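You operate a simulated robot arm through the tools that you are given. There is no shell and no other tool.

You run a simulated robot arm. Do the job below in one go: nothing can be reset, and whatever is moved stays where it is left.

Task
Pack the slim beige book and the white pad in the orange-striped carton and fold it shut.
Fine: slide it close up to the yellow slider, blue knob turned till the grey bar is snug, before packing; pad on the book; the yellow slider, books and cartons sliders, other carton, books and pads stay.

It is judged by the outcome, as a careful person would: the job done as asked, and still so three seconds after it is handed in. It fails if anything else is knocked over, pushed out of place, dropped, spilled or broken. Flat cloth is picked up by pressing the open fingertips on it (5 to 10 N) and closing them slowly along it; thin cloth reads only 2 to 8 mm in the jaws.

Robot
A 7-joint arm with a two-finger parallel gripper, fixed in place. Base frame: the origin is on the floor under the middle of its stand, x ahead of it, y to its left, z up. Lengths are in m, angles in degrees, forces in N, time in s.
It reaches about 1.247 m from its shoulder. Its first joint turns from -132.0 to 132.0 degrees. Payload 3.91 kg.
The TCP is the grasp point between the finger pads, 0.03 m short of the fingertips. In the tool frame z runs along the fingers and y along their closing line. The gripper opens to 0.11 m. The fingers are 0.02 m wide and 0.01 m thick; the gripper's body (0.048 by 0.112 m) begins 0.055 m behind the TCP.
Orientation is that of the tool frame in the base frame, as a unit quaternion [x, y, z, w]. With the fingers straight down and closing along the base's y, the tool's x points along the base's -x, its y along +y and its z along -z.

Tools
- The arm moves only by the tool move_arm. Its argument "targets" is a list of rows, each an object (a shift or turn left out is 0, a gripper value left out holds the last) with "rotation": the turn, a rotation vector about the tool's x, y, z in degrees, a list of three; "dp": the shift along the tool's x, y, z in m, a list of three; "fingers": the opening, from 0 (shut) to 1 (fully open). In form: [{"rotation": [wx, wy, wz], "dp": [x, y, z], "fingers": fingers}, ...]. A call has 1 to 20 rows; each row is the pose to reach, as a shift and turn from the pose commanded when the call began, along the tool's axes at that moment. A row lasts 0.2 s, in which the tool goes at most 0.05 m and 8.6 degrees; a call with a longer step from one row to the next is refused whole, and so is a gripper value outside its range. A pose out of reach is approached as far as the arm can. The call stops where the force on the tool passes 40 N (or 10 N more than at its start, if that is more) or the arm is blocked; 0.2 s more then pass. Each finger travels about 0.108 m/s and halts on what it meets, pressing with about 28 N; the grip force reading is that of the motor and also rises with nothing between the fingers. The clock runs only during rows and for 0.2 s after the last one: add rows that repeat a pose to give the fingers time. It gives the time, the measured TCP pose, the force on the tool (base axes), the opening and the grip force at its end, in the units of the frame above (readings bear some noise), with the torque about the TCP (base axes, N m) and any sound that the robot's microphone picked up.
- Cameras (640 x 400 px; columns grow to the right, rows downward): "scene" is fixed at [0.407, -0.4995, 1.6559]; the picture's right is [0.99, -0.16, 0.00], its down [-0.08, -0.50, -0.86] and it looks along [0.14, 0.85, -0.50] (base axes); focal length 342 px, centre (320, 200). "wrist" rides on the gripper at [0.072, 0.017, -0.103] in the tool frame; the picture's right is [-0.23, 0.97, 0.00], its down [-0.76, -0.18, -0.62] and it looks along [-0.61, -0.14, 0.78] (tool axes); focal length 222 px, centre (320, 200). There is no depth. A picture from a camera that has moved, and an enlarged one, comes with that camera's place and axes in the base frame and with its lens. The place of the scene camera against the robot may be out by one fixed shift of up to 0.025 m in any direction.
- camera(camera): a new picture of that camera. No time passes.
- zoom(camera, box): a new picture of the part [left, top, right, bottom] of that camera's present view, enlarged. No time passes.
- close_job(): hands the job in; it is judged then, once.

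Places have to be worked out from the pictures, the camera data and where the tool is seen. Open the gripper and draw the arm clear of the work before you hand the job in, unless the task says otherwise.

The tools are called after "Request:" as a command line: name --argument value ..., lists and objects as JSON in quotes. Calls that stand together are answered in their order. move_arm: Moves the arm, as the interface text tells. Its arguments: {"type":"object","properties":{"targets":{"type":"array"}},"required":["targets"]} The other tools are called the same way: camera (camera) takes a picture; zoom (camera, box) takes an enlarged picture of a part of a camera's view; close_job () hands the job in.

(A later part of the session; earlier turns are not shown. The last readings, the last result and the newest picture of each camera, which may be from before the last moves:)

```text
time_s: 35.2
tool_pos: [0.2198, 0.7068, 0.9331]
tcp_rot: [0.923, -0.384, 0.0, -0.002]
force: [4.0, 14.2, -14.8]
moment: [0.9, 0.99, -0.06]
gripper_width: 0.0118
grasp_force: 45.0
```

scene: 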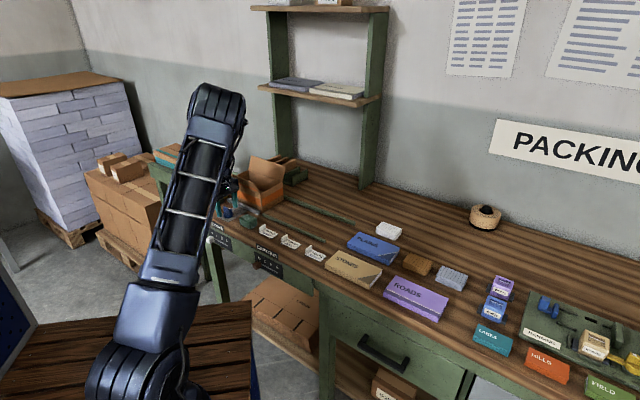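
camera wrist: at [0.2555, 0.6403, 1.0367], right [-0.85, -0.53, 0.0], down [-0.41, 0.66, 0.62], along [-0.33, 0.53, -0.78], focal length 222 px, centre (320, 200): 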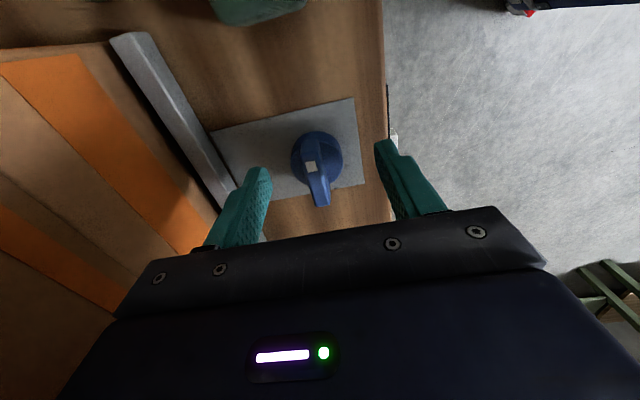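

There's about 15 N of side load from slight off-centring. I'll nudge the commanded pose a couple of millimetres toward where the knob pulls it.

Request:
move_arm --targets '[{"dp": [-0.0005, -0.001, 0.0005]}, {"dp": [-0.001, -0.002, 0.001]}, {"dp": [-0.001, -0.002, 0.001]}]'

```text
time_s: 36.0
tool_pos: [0.2196, 0.7078, 0.9326]
tcp_rot: [0.924, -0.383, 0.001, 0.0]
force: [-1.7, -25.7, 0.6]
moment: [-1.29, -0.27, 0.05]
gripper_width: 0.012
grasp_force: 44.8
```

That overshot: stiffness is about 16–24 N/mm. I'll go back part-way to the balanced point.

Request:
move_arm --targets '[{"dp": [0.0004, 0.0006, 0]}, {"dp": [0.0007, 0.0012, 0]}, {"dp": [0.0007, 0.0012, 0]}]'

```text
time_s: 36.8
tool_pos: [0.2187, 0.7072, 0.9328]
tcp_rot: [0.923, -0.384, 0.0, -0.001]
force: [-0.3, -16.4, -2.4]
moment: [-1.17, -0.3, 0.08]
gripper_width: 0.0119
grasp_force: 44.5
```

Still about 12 N in each direction; trim a little more.

Request:
move_arm --targets '[{"dp": [0.0005, 0.0006, 0]}, {"dp": [0.0005, 0.0006, 0]}]'

```text
time_s: 37.4
tool_pos: [0.2174, 0.7076, 0.9325]
tcp_rot: [0.924, -0.382, -0.002, -0.003]
force: [-3.7, 2.6, -4.4]
moment: [-0.41, 0.22, 0.02]
gripper_width: 0.0119
grasp_force: 44.8
```

Loads are small now with the TCP centred on the knob. I'll try a clockwise turn (seen from above) of 10° and watch torque and the bar.

Request:
move_arm --targets '[{"rotation": [0, 0, 2.5]}, {"rotation": [0, 0, 5]}, {"rotation": [0, 0, 7.5]}, {"rotation": [0, 0, 10]}, {"rotation": [0, 0, 10]}]'

Request:
zoom --camera "wrist" --box '[80, 20, 400, 220]'

```text
time_s: 38.6
tool_pos: [0.2179, 0.7064, 0.9326]
tcp_rot: [0.887, -0.462, -0.001, -0.003]
force: [-11.9, 5.2, 5.6]
moment: [0.06, 0.69, 0.08]
gripper_width: 0.0116
grasp_force: 45.1
```

```text
2.00 times, centred on (240, 120) of wrist
camera zoom: at [0.2457, 0.6354, 1.0367], right [-0.93, -0.37, 0.0], down [-0.29, 0.72, 0.63], along [-0.23, 0.58, -0.78], focal length 444 px, centre (480, 360)
```

zoom: 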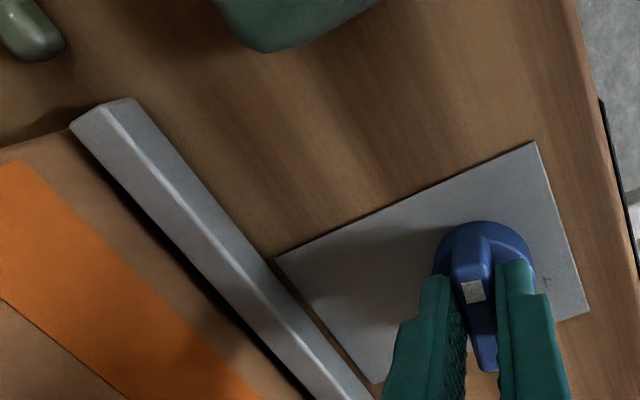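

The handle turned freely and the bar crept about 1 mm away from its plate toward the carton, so clockwise is right. I'll continue 30° more, trimming a little for side load.

Request:
move_arm --targets '[{"rotation": [0, 0, 5], "dp": [-0.0003, 0.0002, 0.0003]}, {"rotation": [0, 0, 10], "dp": [-0.0003, 0.0002, 0.0003]}, {"rotation": [0, 0, 15], "dp": [-0.0003, 0.0002, 0.0003]}, {"rotation": [0, 0, 20], "dp": [-0.0003, 0.0002, 0.0003]}, {"rotation": [0, 0, 25], "dp": [-0.0003, 0.0002, 0.0003]}, {"rotation": [0, 0, 30], "dp": [-0.0003, 0.0002, 0.0003]}]'

Request:
camera --camera "wrist"

Request:
zoom --camera "wrist" --box '[80, 20, 400, 220]'

```text
time_s: 40.0
tool_pos: [0.2168, 0.7064, 0.934]
tcp_rot: [0.754, -0.657, -0.001, -0.003]
force: [-3.9, -9.7, 8.7]
moment: [-0.76, -0.13, 0.01]
gripper_width: 0.0119
grasp_force: 45.2
stopped in row 6: the force on the tool passed its limit at 40 N (the readings are from after the stop); the commanded pose is now the measured one
```

```text
taken
camera wrist: at [0.2096, 0.6298, 1.0367], right [-1.0, 0.09, 0.0], down [0.07, 0.78, 0.63], along [0.06, 0.62, -0.78], focal length 222 px, centre (320, 200)
```

wrist: 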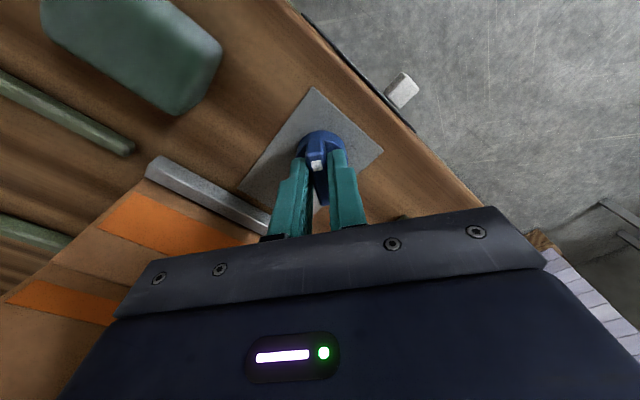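

```text
2.00 times, centred on (240, 120) of wrist
camera zoom: at [0.2096, 0.6298, 1.0367], right [-1.0, 0.09, 0.0], down [0.07, 0.78, 0.63], along [0.06, 0.62, -0.78], focal length 444 px, centre (480, 360)
```

zoom: 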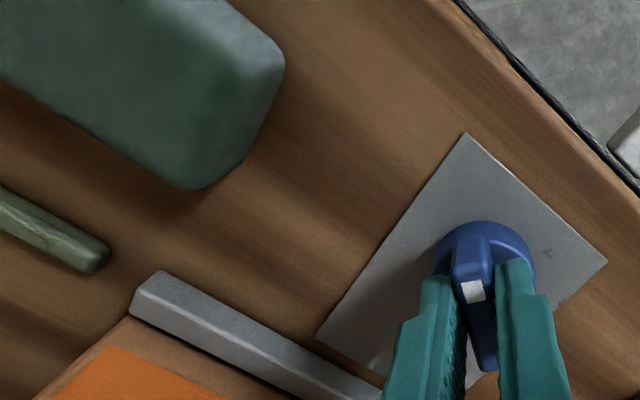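

It stopped at 37° of turn on side load. I need to know whether the bar has moved relative to the fixed front rail, so I'll enlarge that junction.

Request:
zoom --camera "wrist" --box '[60, 110, 300, 260]'

Request:
zoom --camera "scene" --box '[200, 170, 320, 245]'

```text
2.67 times, centred on (180, 185) of wrist
camera zoom: at [0.2096, 0.6298, 1.0367], right [-1.0, 0.09, 0.0], down [0.07, 0.78, 0.63], along [0.06, 0.62, -0.78], focal length 592 px, centre (693, 240)
```

zoom: 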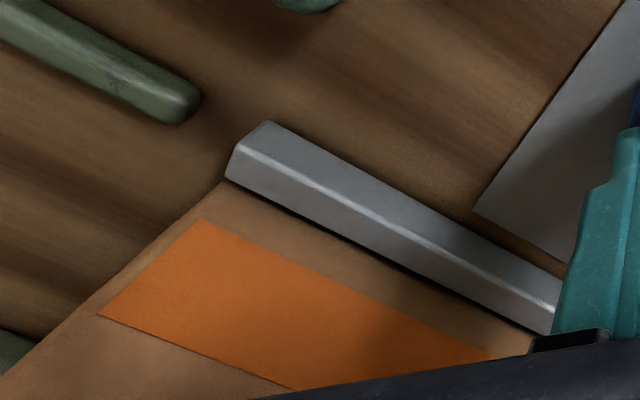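

```text
5.33 times, centred on (260, 208) of scene
camera zoom: at [0.407, -0.4995, 1.6559], right [0.99, -0.16, 0.0], down [-0.08, -0.5, -0.86], along [0.14, 0.85, -0.5], focal length 1821 px, centre (640, 160)
```

zoom: 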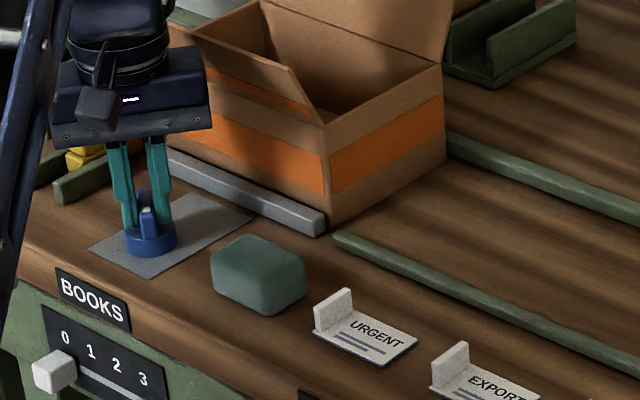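

Comparing the bar's far edge across the views gives b≈0.739 at 0°, 0.7405 at 10° and 0.7436 at 37°. So it advances about 0.13 mm per degree, with about 13 mm still to close. I'll continue clockwise in smaller calls, trimming side load.

Request:
move_arm --targets '[{"dp": [0.0003, 0.0002, -0.0003]}, {"rotation": [0, 0, 4], "dp": [0.0003, 0.0002, -0.0003]}, {"rotation": [0, 0, 8], "dp": [0.0003, 0.0002, -0.0003]}, {"rotation": [0, 0, 12], "dp": [0.0003, 0.0002, -0.0003]}, {"rotation": [0, 0, 16], "dp": [0.0003, 0.0002, -0.0003]}]'

```text
time_s: 41.2
tool_pos: [0.215, 0.7059, 0.9336]
tcp_rot: [-0.655, 0.755, 0.002, 0.001]
force: [-25.7, -9.8, 14.5]
moment: [-0.38, 0.45, 0.12]
gripper_width: 0.0121
grasp_force: 44.9
```

The side load pattern shows the knob's axis lies about 4 mm along the handle from my TCP. I'll trim and rotate about that axis instead.

Request:
move_arm --targets '[{"dp": [0.0005, 0.001, -0.0006]}, {"rotation": [0, 0, 6], "dp": [0.0005, 0.0014, -0.0006]}, {"rotation": [0, 0, 12], "dp": [0.0004, 0.0018, -0.0006]}, {"rotation": [0, 0, 18], "dp": [0.0003, 0.0022, -0.0006]}, {"rotation": [0, 0, 24], "dp": [0.00015, 0.0026, -0.0006]}, {"rotation": [0, 0, 24], "dp": [0.00015, 0.0026, -0.0006]}]'

Request:
zoom --camera "scene" --box '[200, 170, 320, 245]'

Request:
camera --camera "wrist"

```text
time_s: 42.6
tool_pos: [0.2138, 0.7065, 0.9325]
tcp_rot: [-0.484, 0.875, 0.002, 0.001]
force: [-28.4, 5.6, -6.9]
moment: [0.41, 0.23, 0.16]
gripper_width: 0.012
grasp_force: 44.6
```

```text
5.33 times, centred on (260, 208) of scene
camera zoom: at [0.407, -0.4995, 1.6559], right [0.99, -0.16, 0.0], down [-0.08, -0.5, -0.86], along [0.14, 0.85, -0.5], focal length 1821 px, centre (640, 160)
```

zoom: 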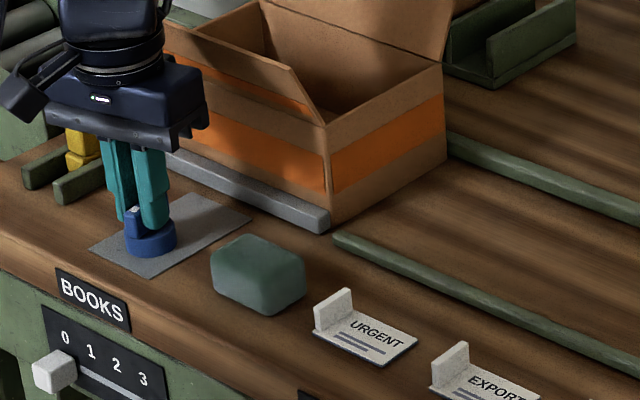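

```text
taken
camera wrist: at [0.1605, 0.6522, 1.0368], right [-0.7, 0.71, 0.0], down [0.56, 0.55, 0.62], along [0.44, 0.44, -0.78], focal length 222 px, centre (320, 200)
```

wrist: 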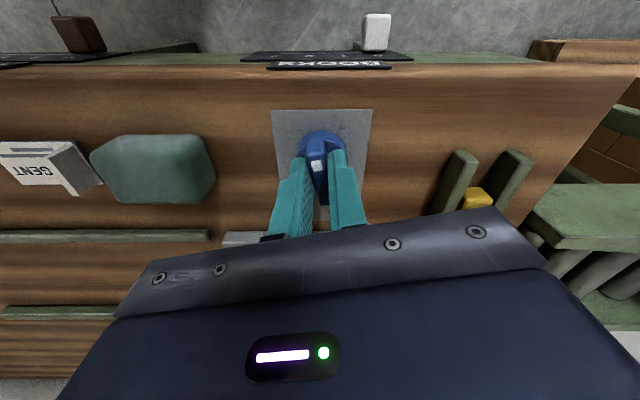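

The bar has advanced visibly at 77° of turn with almost no resisting torque. I'll continue 24°, with a larger axis offset since the load is again sideways.

Request:
move_arm --targets '[{"dp": [0.0004, 0.0011, 0.0003]}, {"rotation": [0, 0, 6], "dp": [0.0004, 0.0018, 0.0003]}, {"rotation": [0, 0, 12], "dp": [0.0003, 0.0025, 0.0003]}, {"rotation": [0, 0, 18], "dp": [0.0001, 0.0031, 0.0003]}, {"rotation": [0, 0, 24], "dp": [-0.0001, 0.0037, 0.0003]}, {"rotation": [0, 0, 24], "dp": [-0.0001, 0.0037, 0.0003]}]'

Request:
zoom --camera "scene" --box '[220, 180, 300, 230]'

Request:
camera --camera "wrist"

```text
time_s: 44.0
tool_pos: [0.213, 0.7082, 0.933]
tcp_rot: [-0.29, 0.957, 0.001, 0.002]
force: [4.3, -8.3, -4.6]
moment: [-0.06, -0.36, 1.15]
gripper_width: 0.0153
grasp_force: 45.3
```

```text
8.00 times, centred on (260, 205) of scene
camera zoom: at [0.407, -0.4995, 1.6559], right [0.99, -0.16, 0.0], down [-0.08, -0.5, -0.86], along [0.14, 0.85, -0.5], focal length 2732 px, centre (800, 160)
```

zoom: 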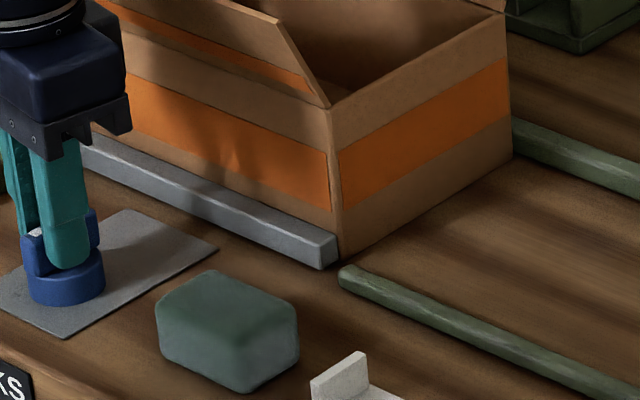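

```text
taken
camera wrist: at [0.1435, 0.68, 1.0368], right [-0.35, 0.94, 0.0], down [0.73, 0.27, 0.62], along [0.58, 0.22, -0.78], focal length 222 px, centre (320, 200)
```

wrist: 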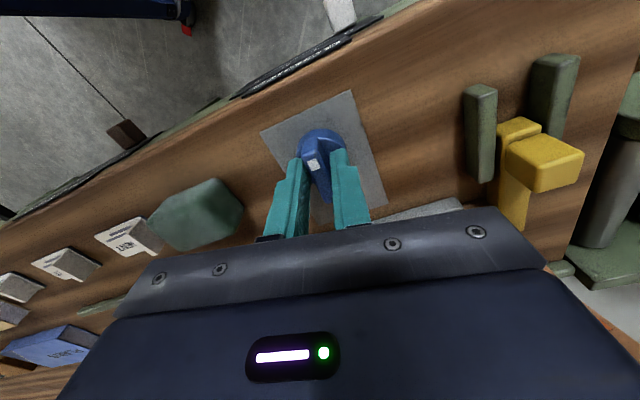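

The torque rose to 1.15 N·m and the handle started prying the fingers (width 15 mm), so the bar has met the carton. The scene view shows it against the carton's front. I'll ease the tool back a few degrees to unload, open, and lift to inspect.

Request:
move_arm --targets '[{"rotation": [0, 0, -3], "dp": [0, -0.0003, 0]}, {"rotation": [0, 0, -6], "dp": [0, -0.0006, 0]}, {"rotation": [0, 0, -6], "dp": [0, -0.0006, 0]}]'

```text
time_s: 44.8
tool_pos: [0.2134, 0.7078, 0.9339]
tcp_rot: [-0.341, 0.94, 0.0, 0.001]
force: [9.1, -13.4, -0.7]
moment: [-0.87, -0.12, 0.73]
gripper_width: 0.0133
grasp_force: 45.1
```

Width is back to 13 mm with 0.73 N·m left; a couple more degrees back, then open the fingers and lift.

Request:
move_arm --targets '[{"rotation": [0, 0, -3], "dp": [0, -0.0002, 0]}, {"rotation": [0, 0, -3], "dp": [0, -0.0002, 0]}]'

Request:
move_arm --targets '[{"fingers": 0.25}, {"fingers": 0.5}, {"fingers": 0.5}, {"dp": [0, 0, -0.03]}, {"dp": [0, 0, -0.075]}, {"dp": [0, 0, -0.12]}, {"dp": [0, 0, -0.165]}, {"dp": [0, 0, -0.2]}]'

Request:
camera --camera "wrist"

Request:
zoom --camera "scene" --box '[200, 170, 320, 245]'

```text
time_s: 45.4
tool_pos: [0.2117, 0.7073, 0.9335]
tcp_rot: [-0.366, 0.931, 0.002, 0.0]
force: [10.0, -11.8, -2.0]
moment: [-0.62, -0.4, 0.79]
gripper_width: 0.012
grasp_force: 45.5
```

```text
time_s: 47.2
tool_pos: [0.2093, 0.7062, 1.1325]
tcp_rot: [-0.366, 0.931, 0.001, 0.0]
force: [-0.5, 0.2, -0.5]
moment: [-0.03, 0.02, 0.02]
gripper_width: 0.0549
grasp_force: 0.1
```

```text
taken
camera wrist: at [0.146, 0.6686, 1.236], right [-0.5, 0.87, 0.0], down [0.68, 0.39, 0.62], along [0.54, 0.31, -0.78], focal length 222 px, centre (320, 200)
```

wrist: 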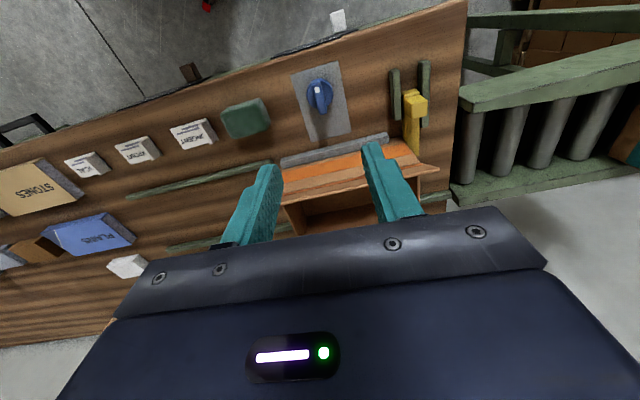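

```text
5.33 times, centred on (260, 208) of scene
camera zoom: at [0.407, -0.4995, 1.6559], right [0.99, -0.16, 0.0], down [-0.08, -0.5, -0.86], along [0.14, 0.85, -0.5], focal length 1821 px, centre (640, 160)
```

zoom: 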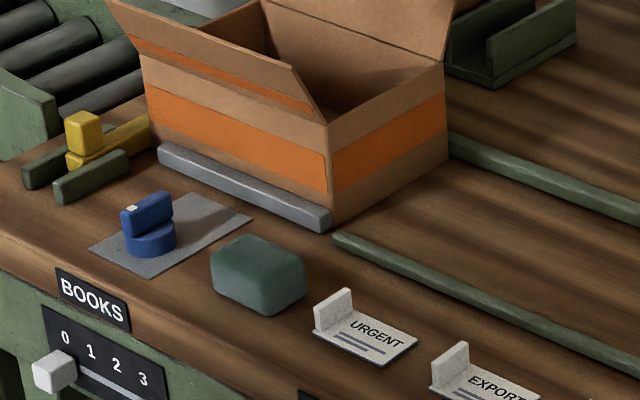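

The carton sits against the yellow slider and the grey bar appears flush with its front. I'll enlarge both views to check for gaps.

Request:
zoom --camera "wrist" --box '[270, 50, 470, 175]'

Request:
zoom --camera "scene" --box '[210, 180, 290, 230]'

```text
3.20 times, centred on (370, 112) of wrist
camera zoom: at [0.146, 0.6686, 1.236], right [-0.5, 0.87, 0.0], down [0.68, 0.39, 0.62], along [0.54, 0.31, -0.78], focal length 711 px, centre (160, 480)
```

zoom: 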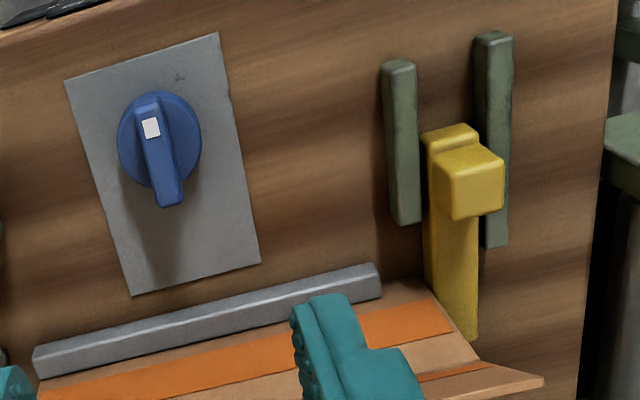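

```text
8.00 times, centred on (250, 205) of scene
camera zoom: at [0.407, -0.4995, 1.6559], right [0.99, -0.16, 0.0], down [-0.08, -0.5, -0.86], along [0.14, 0.85, -0.5], focal length 2732 px, centre (880, 160)
```

zoom: 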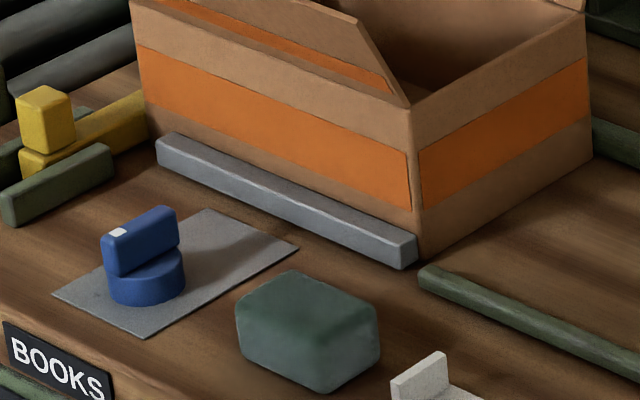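

The bar is flush on the carton's front and the carton's corner touches the yellow slider; the setup is done. Next I'll move over STONES, turning the tool so the fingers close across the table, to measure the book and pad.

Request:
move_arm --targets '[{"rotation": [0, 0, -6.6], "dp": [-0.0053, -0.0449, -0.0048], "fingers": 0.5}, {"rotation": [0, 0, -13.2], "dp": [-0.0106, -0.0899, -0.0096]}, {"rotation": [0, 0, -19.8], "dp": [-0.016, -0.1348, -0.0145]}, {"rotation": [0, 0, -26.4], "dp": [-0.0213, -0.1797, -0.0193]}, {"rotation": [0, 0, -33], "dp": [-0.0266, -0.2246, -0.0241]}, {"rotation": [0, 0, -39.6], "dp": [-0.0319, -0.2696, -0.0289]}, {"rotation": [0, 0, -46.2], "dp": [-0.0373, -0.3145, -0.0338]}, {"rotation": [0, 0, -52.8], "dp": [-0.0426, -0.3594, -0.0386]}, {"rotation": [0, 0, -59.4], "dp": [-0.0479, -0.4044, -0.0434]}, {"rotation": [0, 0, -66], "dp": [-0.0532, -0.4493, -0.0482]}, {"rotation": [0, 0, -72.6], "dp": [-0.0585, -0.4942, -0.053]}, {"rotation": [0, 0, -79.2], "dp": [-0.0639, -0.5391, -0.0579]}, {"rotation": [0, 0, -85.8], "dp": [-0.0692, -0.5841, -0.0627]}, {"rotation": [0, 0, -92], "dp": [-0.0745, -0.629, -0.0675]}, {"rotation": [0, 0, -92], "dp": [-0.0745, -0.629, -0.0675]}]'

Request:
camera --camera "wrist"

Request:
camera --camera "scene"

```text
time_s: 50.4
tool_pos: [0.6942, 0.2998, 1.1997]
tcp_rot: [0.924, -0.384, -0.002, -0.001]
force: [-0.3, -0.4, 0.2]
moment: [-0.03, 0.01, -0.04]
gripper_width: 0.0551
grasp_force: 0.0
```

```text
taken
camera wrist: at [0.7336, 0.2336, 1.3035], right [-0.85, -0.53, 0.0], down [-0.41, 0.66, 0.63], along [-0.33, 0.53, -0.78], focal length 222 px, centre (320, 200)
```

wrist: 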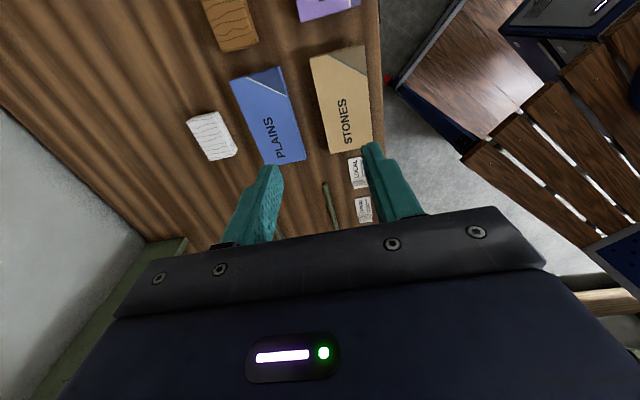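

```text
taken
```

scene: 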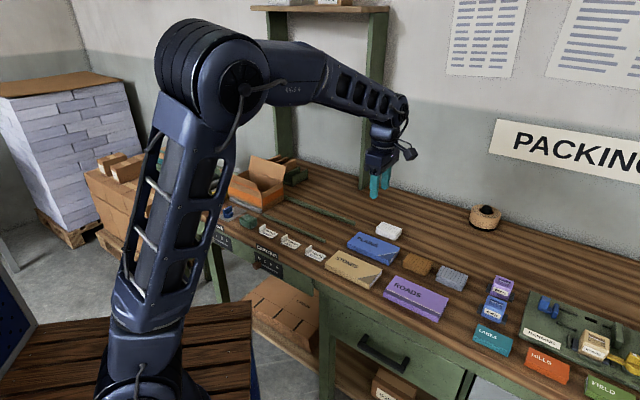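

Request:
zoom --camera "wrist" --box '[180, 30, 400, 168]'

Request:
zoom --camera "wrist" --box '[290, 30, 410, 170]'

```text
2.90 times, centred on (290, 99) of wrist
camera zoom: at [0.7336, 0.2336, 1.3035], right [-0.85, -0.53, 0.0], down [-0.41, 0.66, 0.63], along [-0.33, 0.53, -0.78], focal length 644 px, centre (407, 493)
```

zoom: 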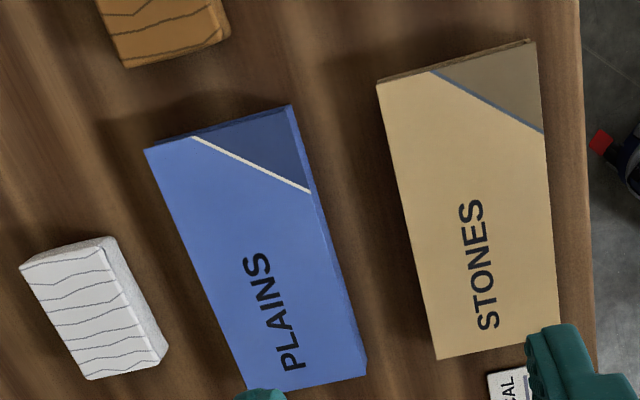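

```text
2.86 times, centred on (350, 100) of wrist
camera zoom: at [0.7336, 0.2336, 1.3035], right [-0.85, -0.53, 0.0], down [-0.41, 0.66, 0.63], along [-0.33, 0.53, -0.78], focal length 635 px, centre (234, 486)
```

zoom: 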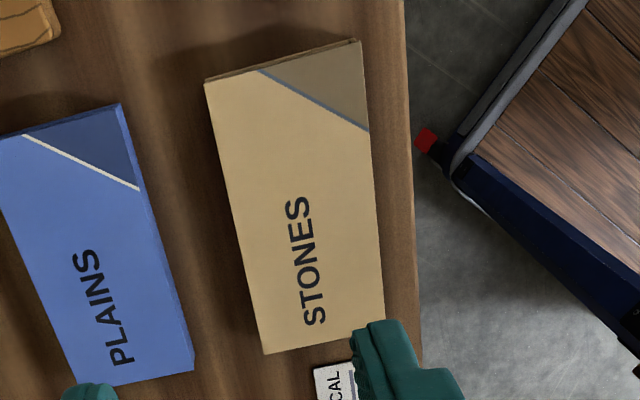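

Measured: STONES lies square to the table at l −0.314…−0.148 and b 0.626…0.711 (0.165 × 0.085, about 18 mm thick). The white pad is about 0.076 × 0.058 at l≈−0.237, b≈0.917. I'll open fully, centre over STONES and descend around its width.

Request:
move_arm --targets '[{"dp": [-0.024, 0.0172, 0], "fingers": 1.0}, {"dp": [-0.0479, 0.0344, 0]}, {"dp": [-0.0479, 0.0344, 0.045]}, {"dp": [-0.0479, 0.0344, 0.09]}, {"dp": [-0.0479, 0.0344, 0.135]}, {"dp": [-0.0479, 0.0344, 0.175]}, {"dp": [-0.0479, 0.0344, 0.205]}, {"dp": [-0.0479, 0.0344, 0.225]}, {"dp": [-0.0479, 0.0344, 0.235]}, {"dp": [-0.0479, 0.0344, 0.235]}]'

Request:
camera --camera "wrist"

Request:
zoom --camera "scene" --box '[300, 200, 460, 300]'

```text
time_s: 52.6
tool_pos: [0.6367, 0.3085, 0.9642]
tcp_rot: [0.924, -0.384, 0.0, -0.001]
force: [-0.3, 0.4, -0.2]
moment: [0.01, 0.01, -0.01]
gripper_width: 0.11
grasp_force: 0.0
```

```text
taken
camera wrist: at [0.6758, 0.2426, 1.0673], right [-0.85, -0.53, 0.0], down [-0.41, 0.66, 0.63], along [-0.33, 0.53, -0.78], focal length 222 px, centre (320, 200)
```

wrist: 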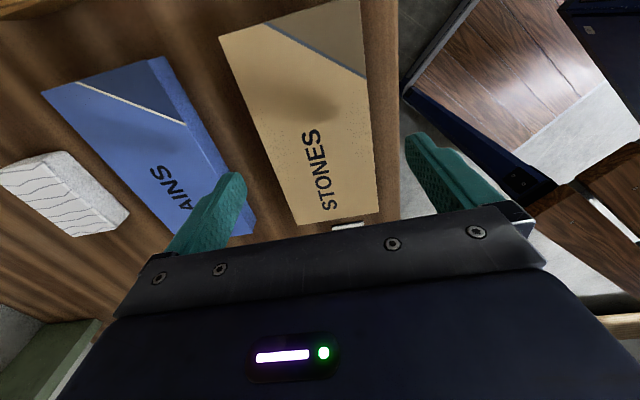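

```text
4.00 times, centred on (380, 250) of scene
camera zoom: at [0.407, -0.4995, 1.6559], right [0.99, -0.16, 0.0], down [-0.08, -0.5, -0.86], along [0.14, 0.85, -0.5], focal length 1366 px, centre (80, 0)
```

zoom: 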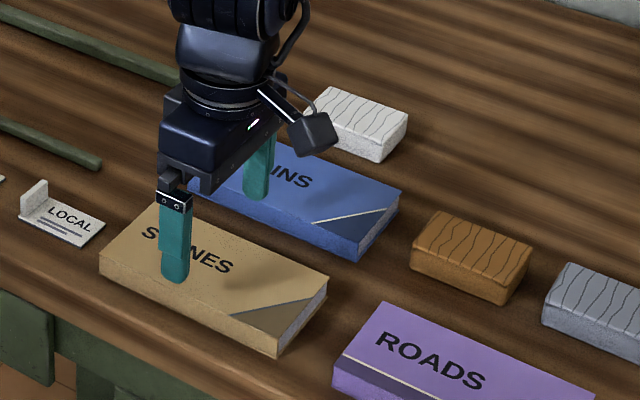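

Book edges read b 0.627–0.712 from this closer view and the fingers clear both. Descending the last 50 mm slowly.

Request:
move_arm --targets '[{"dp": [0, 0, 0.015]}, {"dp": [0, 0, 0.03]}, {"dp": [0, 0, 0.04]}, {"dp": [0, 0, 0.045]}, {"dp": [0, 0, 0.049]}, {"dp": [0, 0, 0.051]}]'

Request:
zoom --camera "scene" --box '[300, 200, 460, 300]'

```text
time_s: 54.0
tool_pos: [0.6358, 0.3068, 0.9138]
tcp_rot: [0.923, -0.384, -0.001, -0.002]
force: [-0.7, -0.8, 0.5]
moment: [-0.01, -0.01, -0.01]
gripper_width: 0.11
grasp_force: 0.1
```

```text
4.00 times, centred on (380, 250) of scene
camera zoom: at [0.407, -0.4995, 1.6559], right [0.99, -0.16, 0.0], down [-0.08, -0.5, -0.86], along [0.14, 0.85, -0.5], focal length 1366 px, centre (80, 0)
```

zoom: 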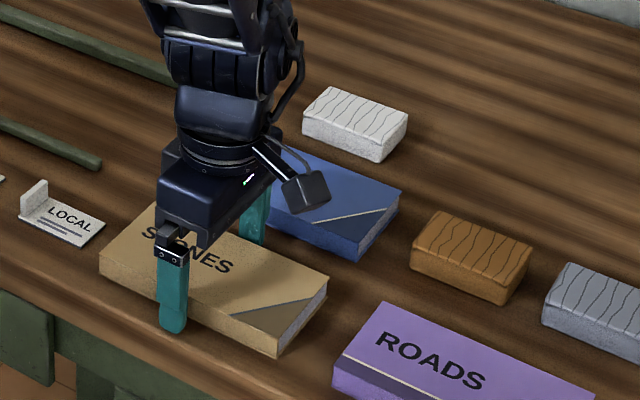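

The fingers straddle the book. Closing on it.

Request:
move_arm --targets '[{"fingers": 0.85}, {"fingers": 0.75}, {"fingers": 0.65}, {"fingers": 0.65}, {"fingers": 0.6}]'

```text
time_s: 55.2
tool_pos: [0.6361, 0.3073, 0.9143]
tcp_rot: [0.924, -0.383, 0.0, -0.001]
force: [-0.4, -0.1, -0.2]
moment: [0.06, -0.13, 0.0]
gripper_width: 0.0847
grasp_force: 27.6
```

Gripped at 84.7 mm with 28 N. Lifting a little to check the hold.

Request:
move_arm --targets '[{"dp": [0, 0, -0.005], "fingers": 0.5}, {"dp": [0, 0, -0.015]}, {"dp": [0, 0, -0.03]}, {"dp": [0, 0, -0.05]}]'

Request:
zoom --camera "scene" --box '[300, 200, 460, 300]'

Request:
camera --camera "wrist"

```text
time_s: 56.2
tool_pos: [0.6358, 0.3072, 0.9637]
tcp_rot: [0.924, -0.383, -0.001, -0.001]
force: [-0.4, -0.1, -2.1]
moment: [-0.01, -0.02, -0.02]
gripper_width: 0.0844
grasp_force: 27.8
```

```text
4.00 times, centred on (380, 250) of scene
camera zoom: at [0.407, -0.4995, 1.6559], right [0.99, -0.16, 0.0], down [-0.08, -0.5, -0.86], along [0.14, 0.85, -0.5], focal length 1366 px, centre (80, 0)
```

zoom: 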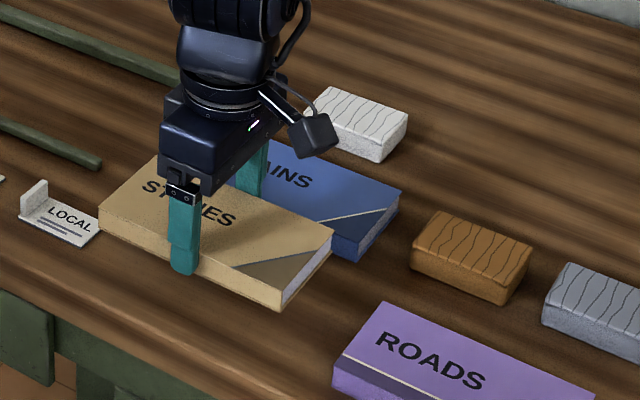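

```text
taken
camera wrist: at [0.6758, 0.2417, 1.0669], right [-0.85, -0.53, 0.0], down [-0.41, 0.66, 0.63], along [-0.33, 0.53, -0.78], focal length 222 px, centre (320, 200)
```

wrist: 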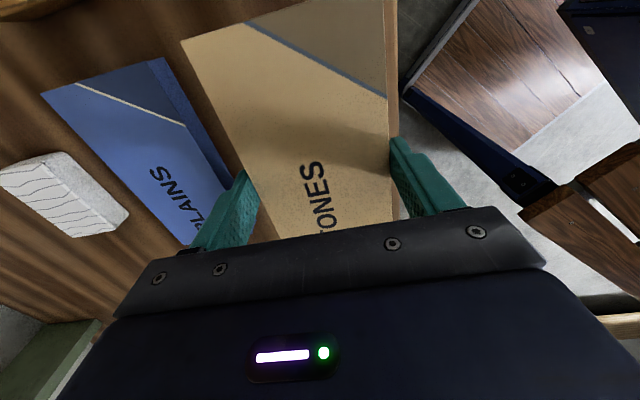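

The book is held level (about 2 N). I'll lift it to z≈1.14 and carry it over the carton's centre (l≈0.361, b≈0.821).

Request:
move_arm --targets '[{"dp": [0, 0, -0.044]}, {"dp": [0, 0, -0.088]}, {"dp": [0, 0, -0.132]}, {"dp": [0, 0, -0.176]}, {"dp": [-0.0424, -0.011, -0.176]}, {"dp": [-0.0848, -0.022, -0.176]}, {"dp": [-0.1271, -0.033, -0.176]}, {"dp": [-0.1695, -0.0441, -0.176]}, {"dp": [-0.2119, -0.0551, -0.176]}, {"dp": [-0.2543, -0.0661, -0.176]}, {"dp": [-0.2967, -0.0771, -0.176]}, {"dp": [-0.339, -0.0881, -0.176]}, {"dp": [-0.3814, -0.0991, -0.176]}, {"dp": [-0.4238, -0.1101, -0.176]}, {"dp": [-0.4662, -0.1212, -0.176]}, {"dp": [-0.5086, -0.1322, -0.176]}, {"dp": [-0.5509, -0.1432, -0.176]}, {"dp": [-0.5933, -0.1542, -0.176]}, {"dp": [-0.5933, -0.1542, -0.176]}]'

Request:
camera --camera "wrist"

Request:
zoom --camera "scene" --box '[190, 120, 350, 240]'

```text
time_s: 60.2
tool_pos: [0.3265, 0.8366, 1.141]
tcp_rot: [0.924, -0.383, -0.001, -0.001]
force: [0.3, 0.9, -1.4]
moment: [-0.03, 0.0, 0.0]
gripper_width: 0.0845
grasp_force: 27.8
```

```text
taken
camera wrist: at [0.3661, 0.7704, 1.2455], right [-0.85, -0.53, 0.0], down [-0.41, 0.66, 0.63], along [-0.33, 0.53, -0.78], focal length 222 px, centre (320, 200)
```

wrist: 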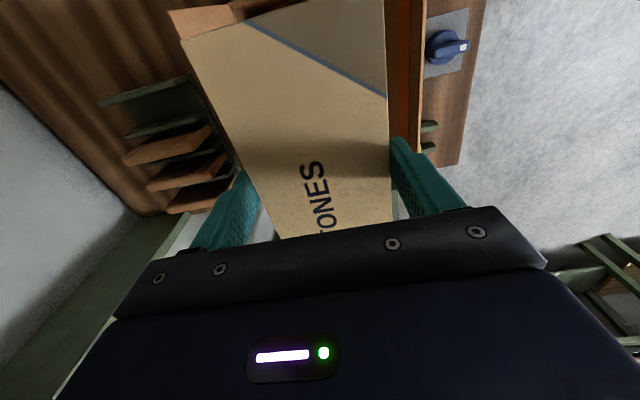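

```text
3.33 times, centred on (270, 180) of scene
camera zoom: at [0.407, -0.4995, 1.6559], right [0.99, -0.16, 0.0], down [-0.08, -0.5, -0.86], along [0.14, 0.85, -0.5], focal length 1138 px, centre (487, 267)
```

zoom: 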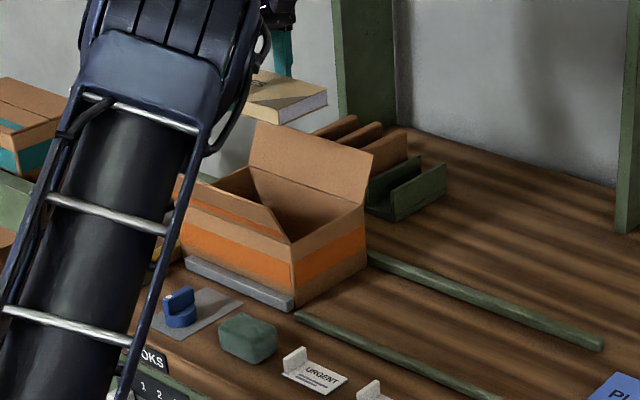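

The book hangs over the carton with the flaps spread either side. I'll descend to flap level and check alignment.

Request:
move_arm --targets '[{"dp": [0, 0, 0.03]}, {"dp": [0, 0, 0.06]}, {"dp": [0, 0, 0.085]}, {"dp": [0, 0, 0.105]}, {"dp": [0, 0, 0.105]}]'

Request:
camera --camera "wrist"

Request:
zoom --camera "scene" --box '[210, 140, 330, 215]'

```text
time_s: 61.4
tool_pos: [0.3264, 0.8364, 1.0352]
tcp_rot: [0.924, -0.383, -0.001, -0.002]
force: [0.1, -0.1, -1.6]
moment: [-0.03, 0.0, -0.02]
gripper_width: 0.0847
grasp_force: 27.9
```

```text
taken
camera wrist: at [0.3661, 0.7711, 1.1399], right [-0.85, -0.53, 0.0], down [-0.41, 0.66, 0.63], along [-0.33, 0.53, -0.78], focal length 222 px, centre (320, 200)
```

wrist: 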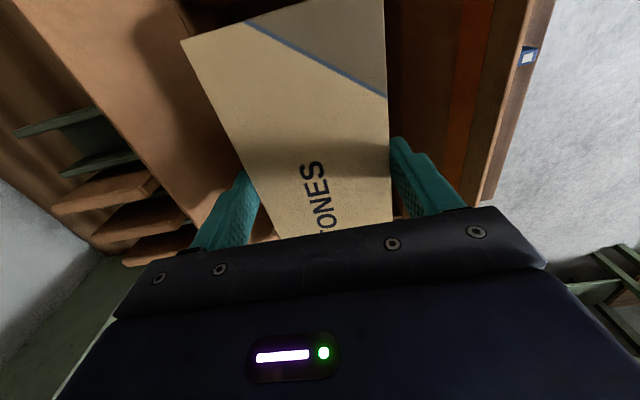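

```text
5.33 times, centred on (270, 178) of scene
camera zoom: at [0.407, -0.4995, 1.6559], right [0.99, -0.16, 0.0], down [-0.08, -0.5, -0.86], along [0.14, 0.85, -0.5], focal length 1821 px, centre (587, 320)
```

zoom: 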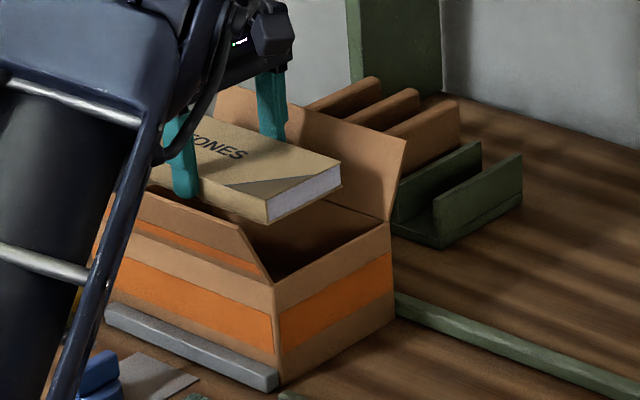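

I'll enlarge the wrist view to check book edges against the carton's rim lines.

Request:
zoom --camera "wrist" --box '[100, 0, 350, 156]'

Request:
zoom --camera "wrist" --box '[330, 0, 580, 156]'

```text
2.56 times, centred on (225, 78) of wrist
camera zoom: at [0.3661, 0.7711, 1.1399], right [-0.85, -0.53, 0.0], down [-0.41, 0.66, 0.63], along [-0.33, 0.53, -0.78], focal length 569 px, centre (563, 512)
```

zoom: 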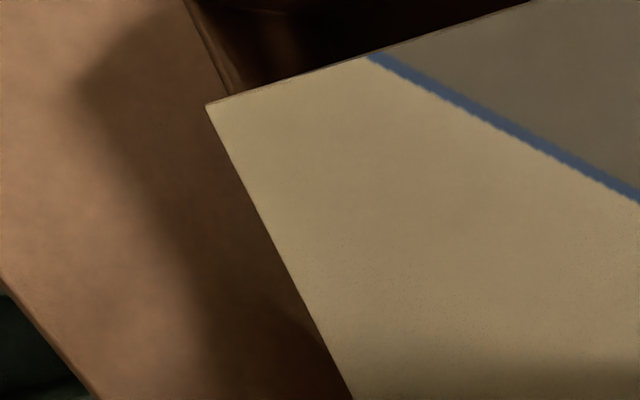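

```text
2.56 times, centred on (455, 78) of wrist
camera zoom: at [0.3661, 0.7711, 1.1399], right [-0.85, -0.53, 0.0], down [-0.41, 0.66, 0.63], along [-0.33, 0.53, -0.78], focal length 569 px, centre (-26, 512)
```

zoom: 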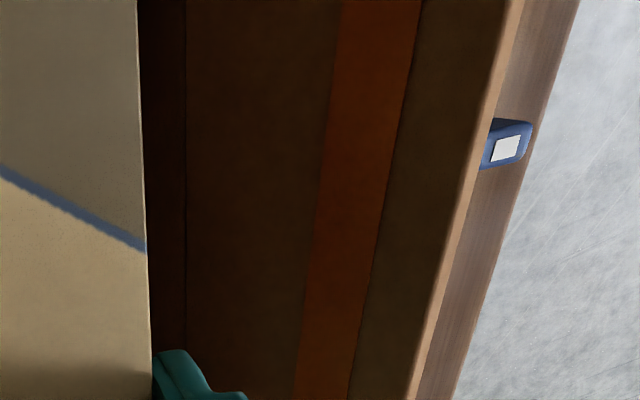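

Rim lines read b≈0.754 (front) and 0.887 (back), with the book's right end at l≈0.278 inside the carton's 0.256. So the book is centred within about 2 mm. I'll shift 2 mm forward and lower it into the carton.

Request:
move_arm --targets '[{"dp": [0, 0.002, 0.015]}, {"dp": [0, 0.002, 0.03]}, {"dp": [0, 0.002, 0.045]}, {"dp": [0, 0.002, 0.06]}, {"dp": [0, 0.002, 0.075]}, {"dp": [0, 0.002, 0.09]}, {"dp": [0, 0.002, 0.1]}, {"dp": [0, 0.002, 0.106]}, {"dp": [0, 0.002, 0.111]}]'

Request:
zoom --camera "scene" --box '[210, 140, 330, 215]'

Request:
camera --camera "wrist"

```text
time_s: 63.4
tool_pos: [0.3251, 0.8341, 0.9247]
tcp_rot: [0.923, -0.384, -0.001, -0.002]
force: [-0.8, -0.4, -1.8]
moment: [0.0, 0.0, 0.02]
gripper_width: 0.0846
grasp_force: 27.6
```

```text
5.33 times, centred on (270, 178) of scene
camera zoom: at [0.407, -0.4995, 1.6559], right [0.99, -0.16, 0.0], down [-0.08, -0.5, -0.86], along [0.14, 0.85, -0.5], focal length 1821 px, centre (587, 320)
```

zoom: 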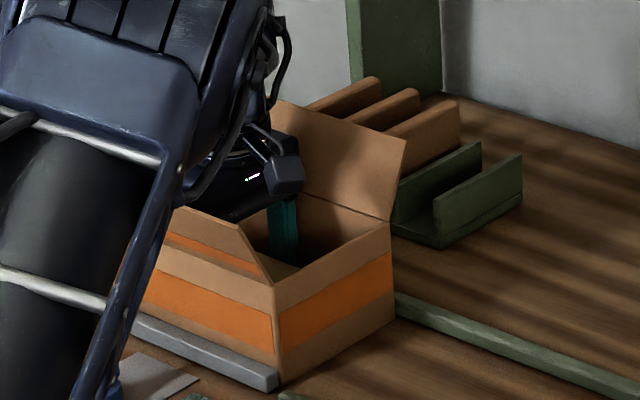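

```text
taken
camera wrist: at [0.3653, 0.7695, 1.0281], right [-0.85, -0.53, 0.0], down [-0.41, 0.66, 0.63], along [-0.33, 0.53, -0.78], focal length 222 px, centre (320, 200)
```

wrist: 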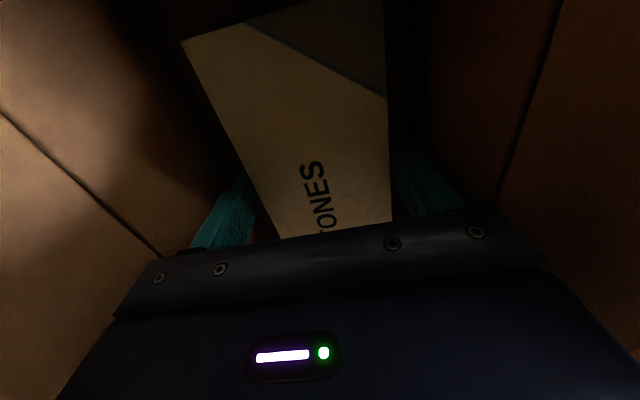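

No contact yet at z=0.925; the book should meet the carton floor near 0.917. Lowering in small steps.

Request:
move_arm --targets '[{"dp": [0, 0, 0.0015]}, {"dp": [0, 0, 0.003]}, {"dp": [0, 0, 0.0045]}, {"dp": [0, 0, 0.006]}]'

```text
time_s: 64.4
tool_pos: [0.3259, 0.8348, 0.9188]
tcp_rot: [0.924, -0.383, 0.0, -0.001]
force: [-0.1, -0.5, -0.3]
moment: [0.05, 0.06, 0.02]
gripper_width: 0.0847
grasp_force: 28.2
```

The carried load has nearly vanished, so it's about touching. One more millimetre to confirm.

Request:
move_arm --targets '[{"dp": [0, 0, 0.0007]}, {"dp": [0, 0, 0.0012]}]'

```text
time_s: 65.0
tool_pos: [0.3252, 0.8347, 0.9184]
tcp_rot: [0.923, -0.384, 0.001, -0.003]
force: [1.9, -2.5, 5.3]
moment: [-0.27, 0.11, 0.05]
gripper_width: 0.0849
grasp_force: 28.2
```

The book rests on the carton floor (5 N upward). I'll open just 5 mm per side to stay clear of the walls, then rise.

Request:
move_arm --targets '[{"dp": [0, 0, -0.0005], "fingers": 0.8}, {"dp": [0, 0, -0.0005], "fingers": 0.86}, {"dp": [0, 0, -0.0005], "fingers": 0.86}]'

Request:
move_arm --targets '[{"dp": [0, 0, -0.01]}, {"dp": [0, 0, -0.03]}, {"dp": [0, 0, -0.06]}, {"dp": [0, 0, -0.1]}, {"dp": [0, 0, -0.145]}, {"dp": [0, 0, -0.19]}, {"dp": [0, 0, -0.235]}]'

Request:
camera --camera "wrist"

Request:
zoom --camera "scene" --box '[200, 140, 320, 215]'

```text
time_s: 65.8
tool_pos: [0.3248, 0.8339, 0.919]
tcp_rot: [0.923, -0.384, 0.0, -0.001]
force: [0.5, 2.8, -0.5]
moment: [-0.05, -0.01, -0.04]
gripper_width: 0.0936
grasp_force: 0.0
```

```text
time_s: 67.4
tool_pos: [0.3227, 0.8297, 1.1525]
tcp_rot: [0.924, -0.383, 0.0, -0.001]
force: [0.2, -0.5, -0.1]
moment: [0.0, -0.01, -0.02]
gripper_width: 0.0946
grasp_force: 0.1
```

```text
taken
camera wrist: at [0.3627, 0.7656, 1.256], right [-0.85, -0.53, 0.0], down [-0.41, 0.66, 0.62], along [-0.33, 0.53, -0.78], focal length 222 px, centre (320, 200)
```

wrist: 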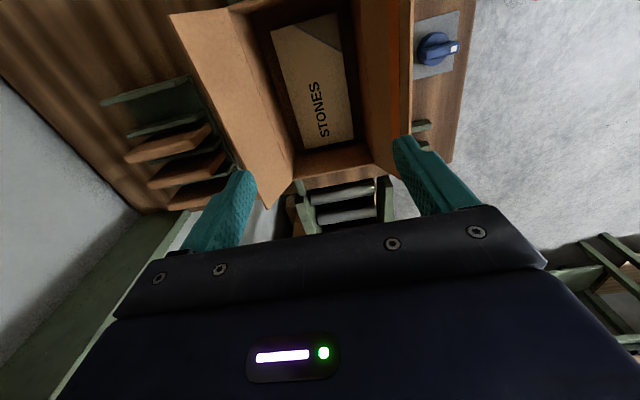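

```text
5.33 times, centred on (260, 178) of scene
camera zoom: at [0.407, -0.4995, 1.6559], right [0.99, -0.16, 0.0], down [-0.08, -0.5, -0.86], along [0.14, 0.85, -0.5], focal length 1821 px, centre (640, 320)
```

zoom: 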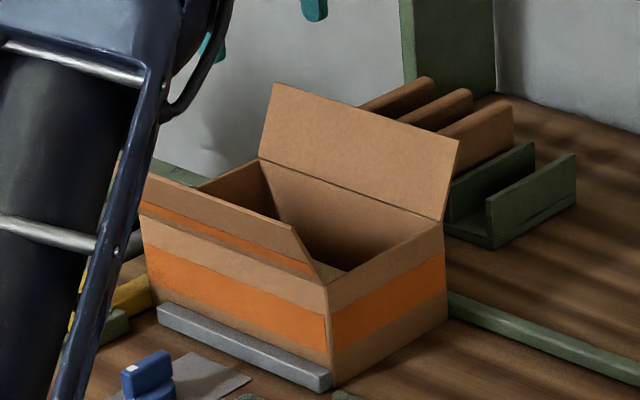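

The book lies flat in the carton and nothing else moved. Next I'll travel to the white pad for a close look.

Request:
move_arm --targets '[{"dp": [0.043, -0.003, 0]}, {"dp": [0.086, -0.005, 0]}, {"dp": [0.129, -0.008, 0]}, {"dp": [0.172, -0.011, 0]}, {"dp": [0.215, -0.013, 0]}, {"dp": [0.258, -0.016, 0]}, {"dp": [0.301, -0.019, 0]}, {"dp": [0.344, -0.022, 0]}, {"dp": [0.387, -0.024, 0.01]}, {"dp": [0.43, -0.027, 0.02]}, {"dp": [0.473, -0.03, 0.03]}, {"dp": [0.516, -0.033, 0.04]}, {"dp": [0.5585, -0.035, 0.05]}, {"dp": [0.5585, -0.035, 0.05]}]'

Request:
camera --camera "wrist"

Request:
zoom --camera "wrist" --box '[170, 20, 370, 145]'

```text
time_s: 70.4
tool_pos: [0.7451, 0.4629, 1.1019]
tcp_rot: [0.923, -0.384, 0.0, -0.002]
force: [1.3, 0.4, -0.7]
moment: [0.02, -0.03, -0.05]
gripper_width: 0.0947
grasp_force: 0.1
```

```text
taken
camera wrist: at [0.7846, 0.3976, 1.2059], right [-0.85, -0.53, 0.0], down [-0.41, 0.66, 0.63], along [-0.33, 0.53, -0.78], focal length 222 px, centre (320, 200)
```

wrist: 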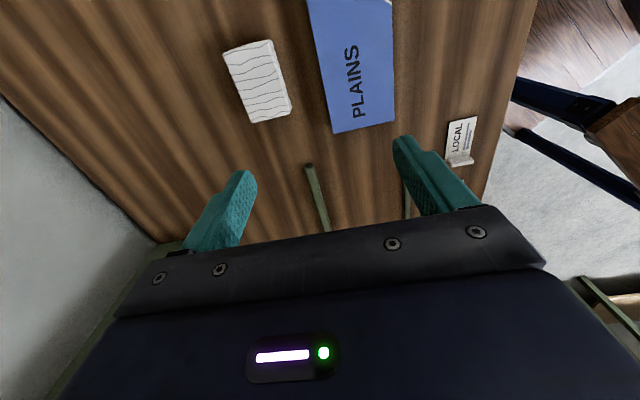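

```text
3.20 times, centred on (270, 82) of wrist
camera zoom: at [0.7846, 0.3976, 1.2059], right [-0.85, -0.53, 0.0], down [-0.41, 0.66, 0.63], along [-0.33, 0.53, -0.78], focal length 711 px, centre (480, 576)
```

zoom: 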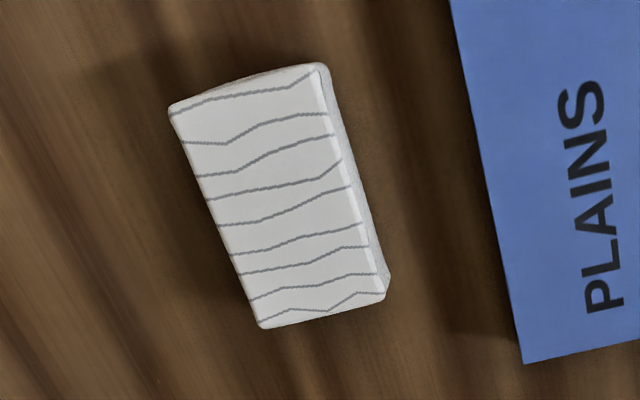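

The pad reads l −0.272…−0.190 and b 0.897…0.953, with its top at z≈0.898 and 50 mm clear of PLAINS. I'll centre over it with the fingers at 82 mm and descend.

Request:
move_arm --targets '[{"dp": [0.011, -0.024, 0.025], "fingers": 0.75}, {"dp": [0.022, -0.048, 0.05]}, {"dp": [0.032, -0.0707, 0.08]}, {"dp": [0.032, -0.0707, 0.12]}, {"dp": [0.032, -0.0707, 0.14]}, {"dp": [0.032, -0.0707, 0.14]}]'

Request:
camera --camera "wrist"

Request:
zoom --camera "scene" --box '[330, 180, 450, 280]'

```text
time_s: 71.8
tool_pos: [0.8194, 0.4892, 0.9635]
tcp_rot: [0.923, -0.384, -0.001, -0.001]
force: [0.0, -0.6, -0.2]
moment: [0.01, 0.0, 0.0]
gripper_width: 0.0824
grasp_force: 0.0
```

```text
taken
camera wrist: at [0.8575, 0.4252, 1.0667], right [-0.85, -0.53, 0.0], down [-0.41, 0.66, 0.63], along [-0.33, 0.53, -0.78], focal length 222 px, centre (320, 200)
```

wrist: 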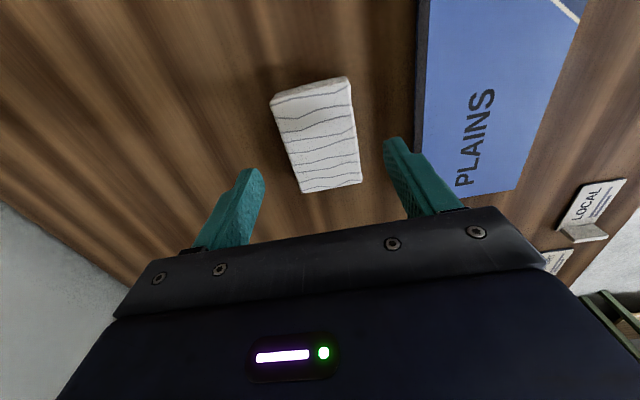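

```text
4.00 times, centred on (390, 230) of scene
camera zoom: at [0.407, -0.4995, 1.6559], right [0.99, -0.16, 0.0], down [-0.08, -0.5, -0.86], along [0.14, 0.85, -0.5], focal length 1366 px, centre (40, 80)
```

zoom: 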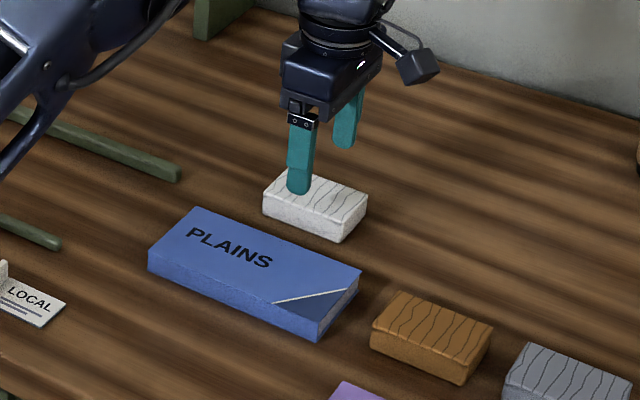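

Pad centre reads l≈−0.230, b≈0.924, within 4 mm of the TCP. I'll fine-adjust and descend.

Request:
move_arm --targets '[{"dp": [-0.0035, 0.0015, 0.015]}, {"dp": [-0.0035, 0.0015, 0.03]}, {"dp": [-0.0035, 0.0015, 0.04]}, {"dp": [-0.0035, 0.0015, 0.046]}, {"dp": [-0.0035, 0.0015, 0.05]}, {"dp": [-0.0035, 0.0015, 0.05]}]'

Request:
move_arm --targets '[{"fingers": 0.65}, {"fingers": 0.58}, {"fingers": 0.52}, {"fingers": 0.45}, {"fingers": 0.4}, {"fingers": 0.4}]'

```text
time_s: 73.2
tool_pos: [0.8135, 0.4911, 0.9117]
tcp_rot: [0.924, -0.383, -0.001, -0.001]
force: [0.8, -0.1, 0.6]
moment: [0.03, 0.06, -0.01]
gripper_width: 0.0825
grasp_force: 0.0
```

```text
time_s: 74.6
tool_pos: [0.8134, 0.4941, 0.9127]
tcp_rot: [0.923, -0.384, -0.001, -0.001]
force: [-0.7, 0.4, 0.0]
moment: [-0.01, 0.03, 0.04]
gripper_width: 0.057
grasp_force: 28.5
```

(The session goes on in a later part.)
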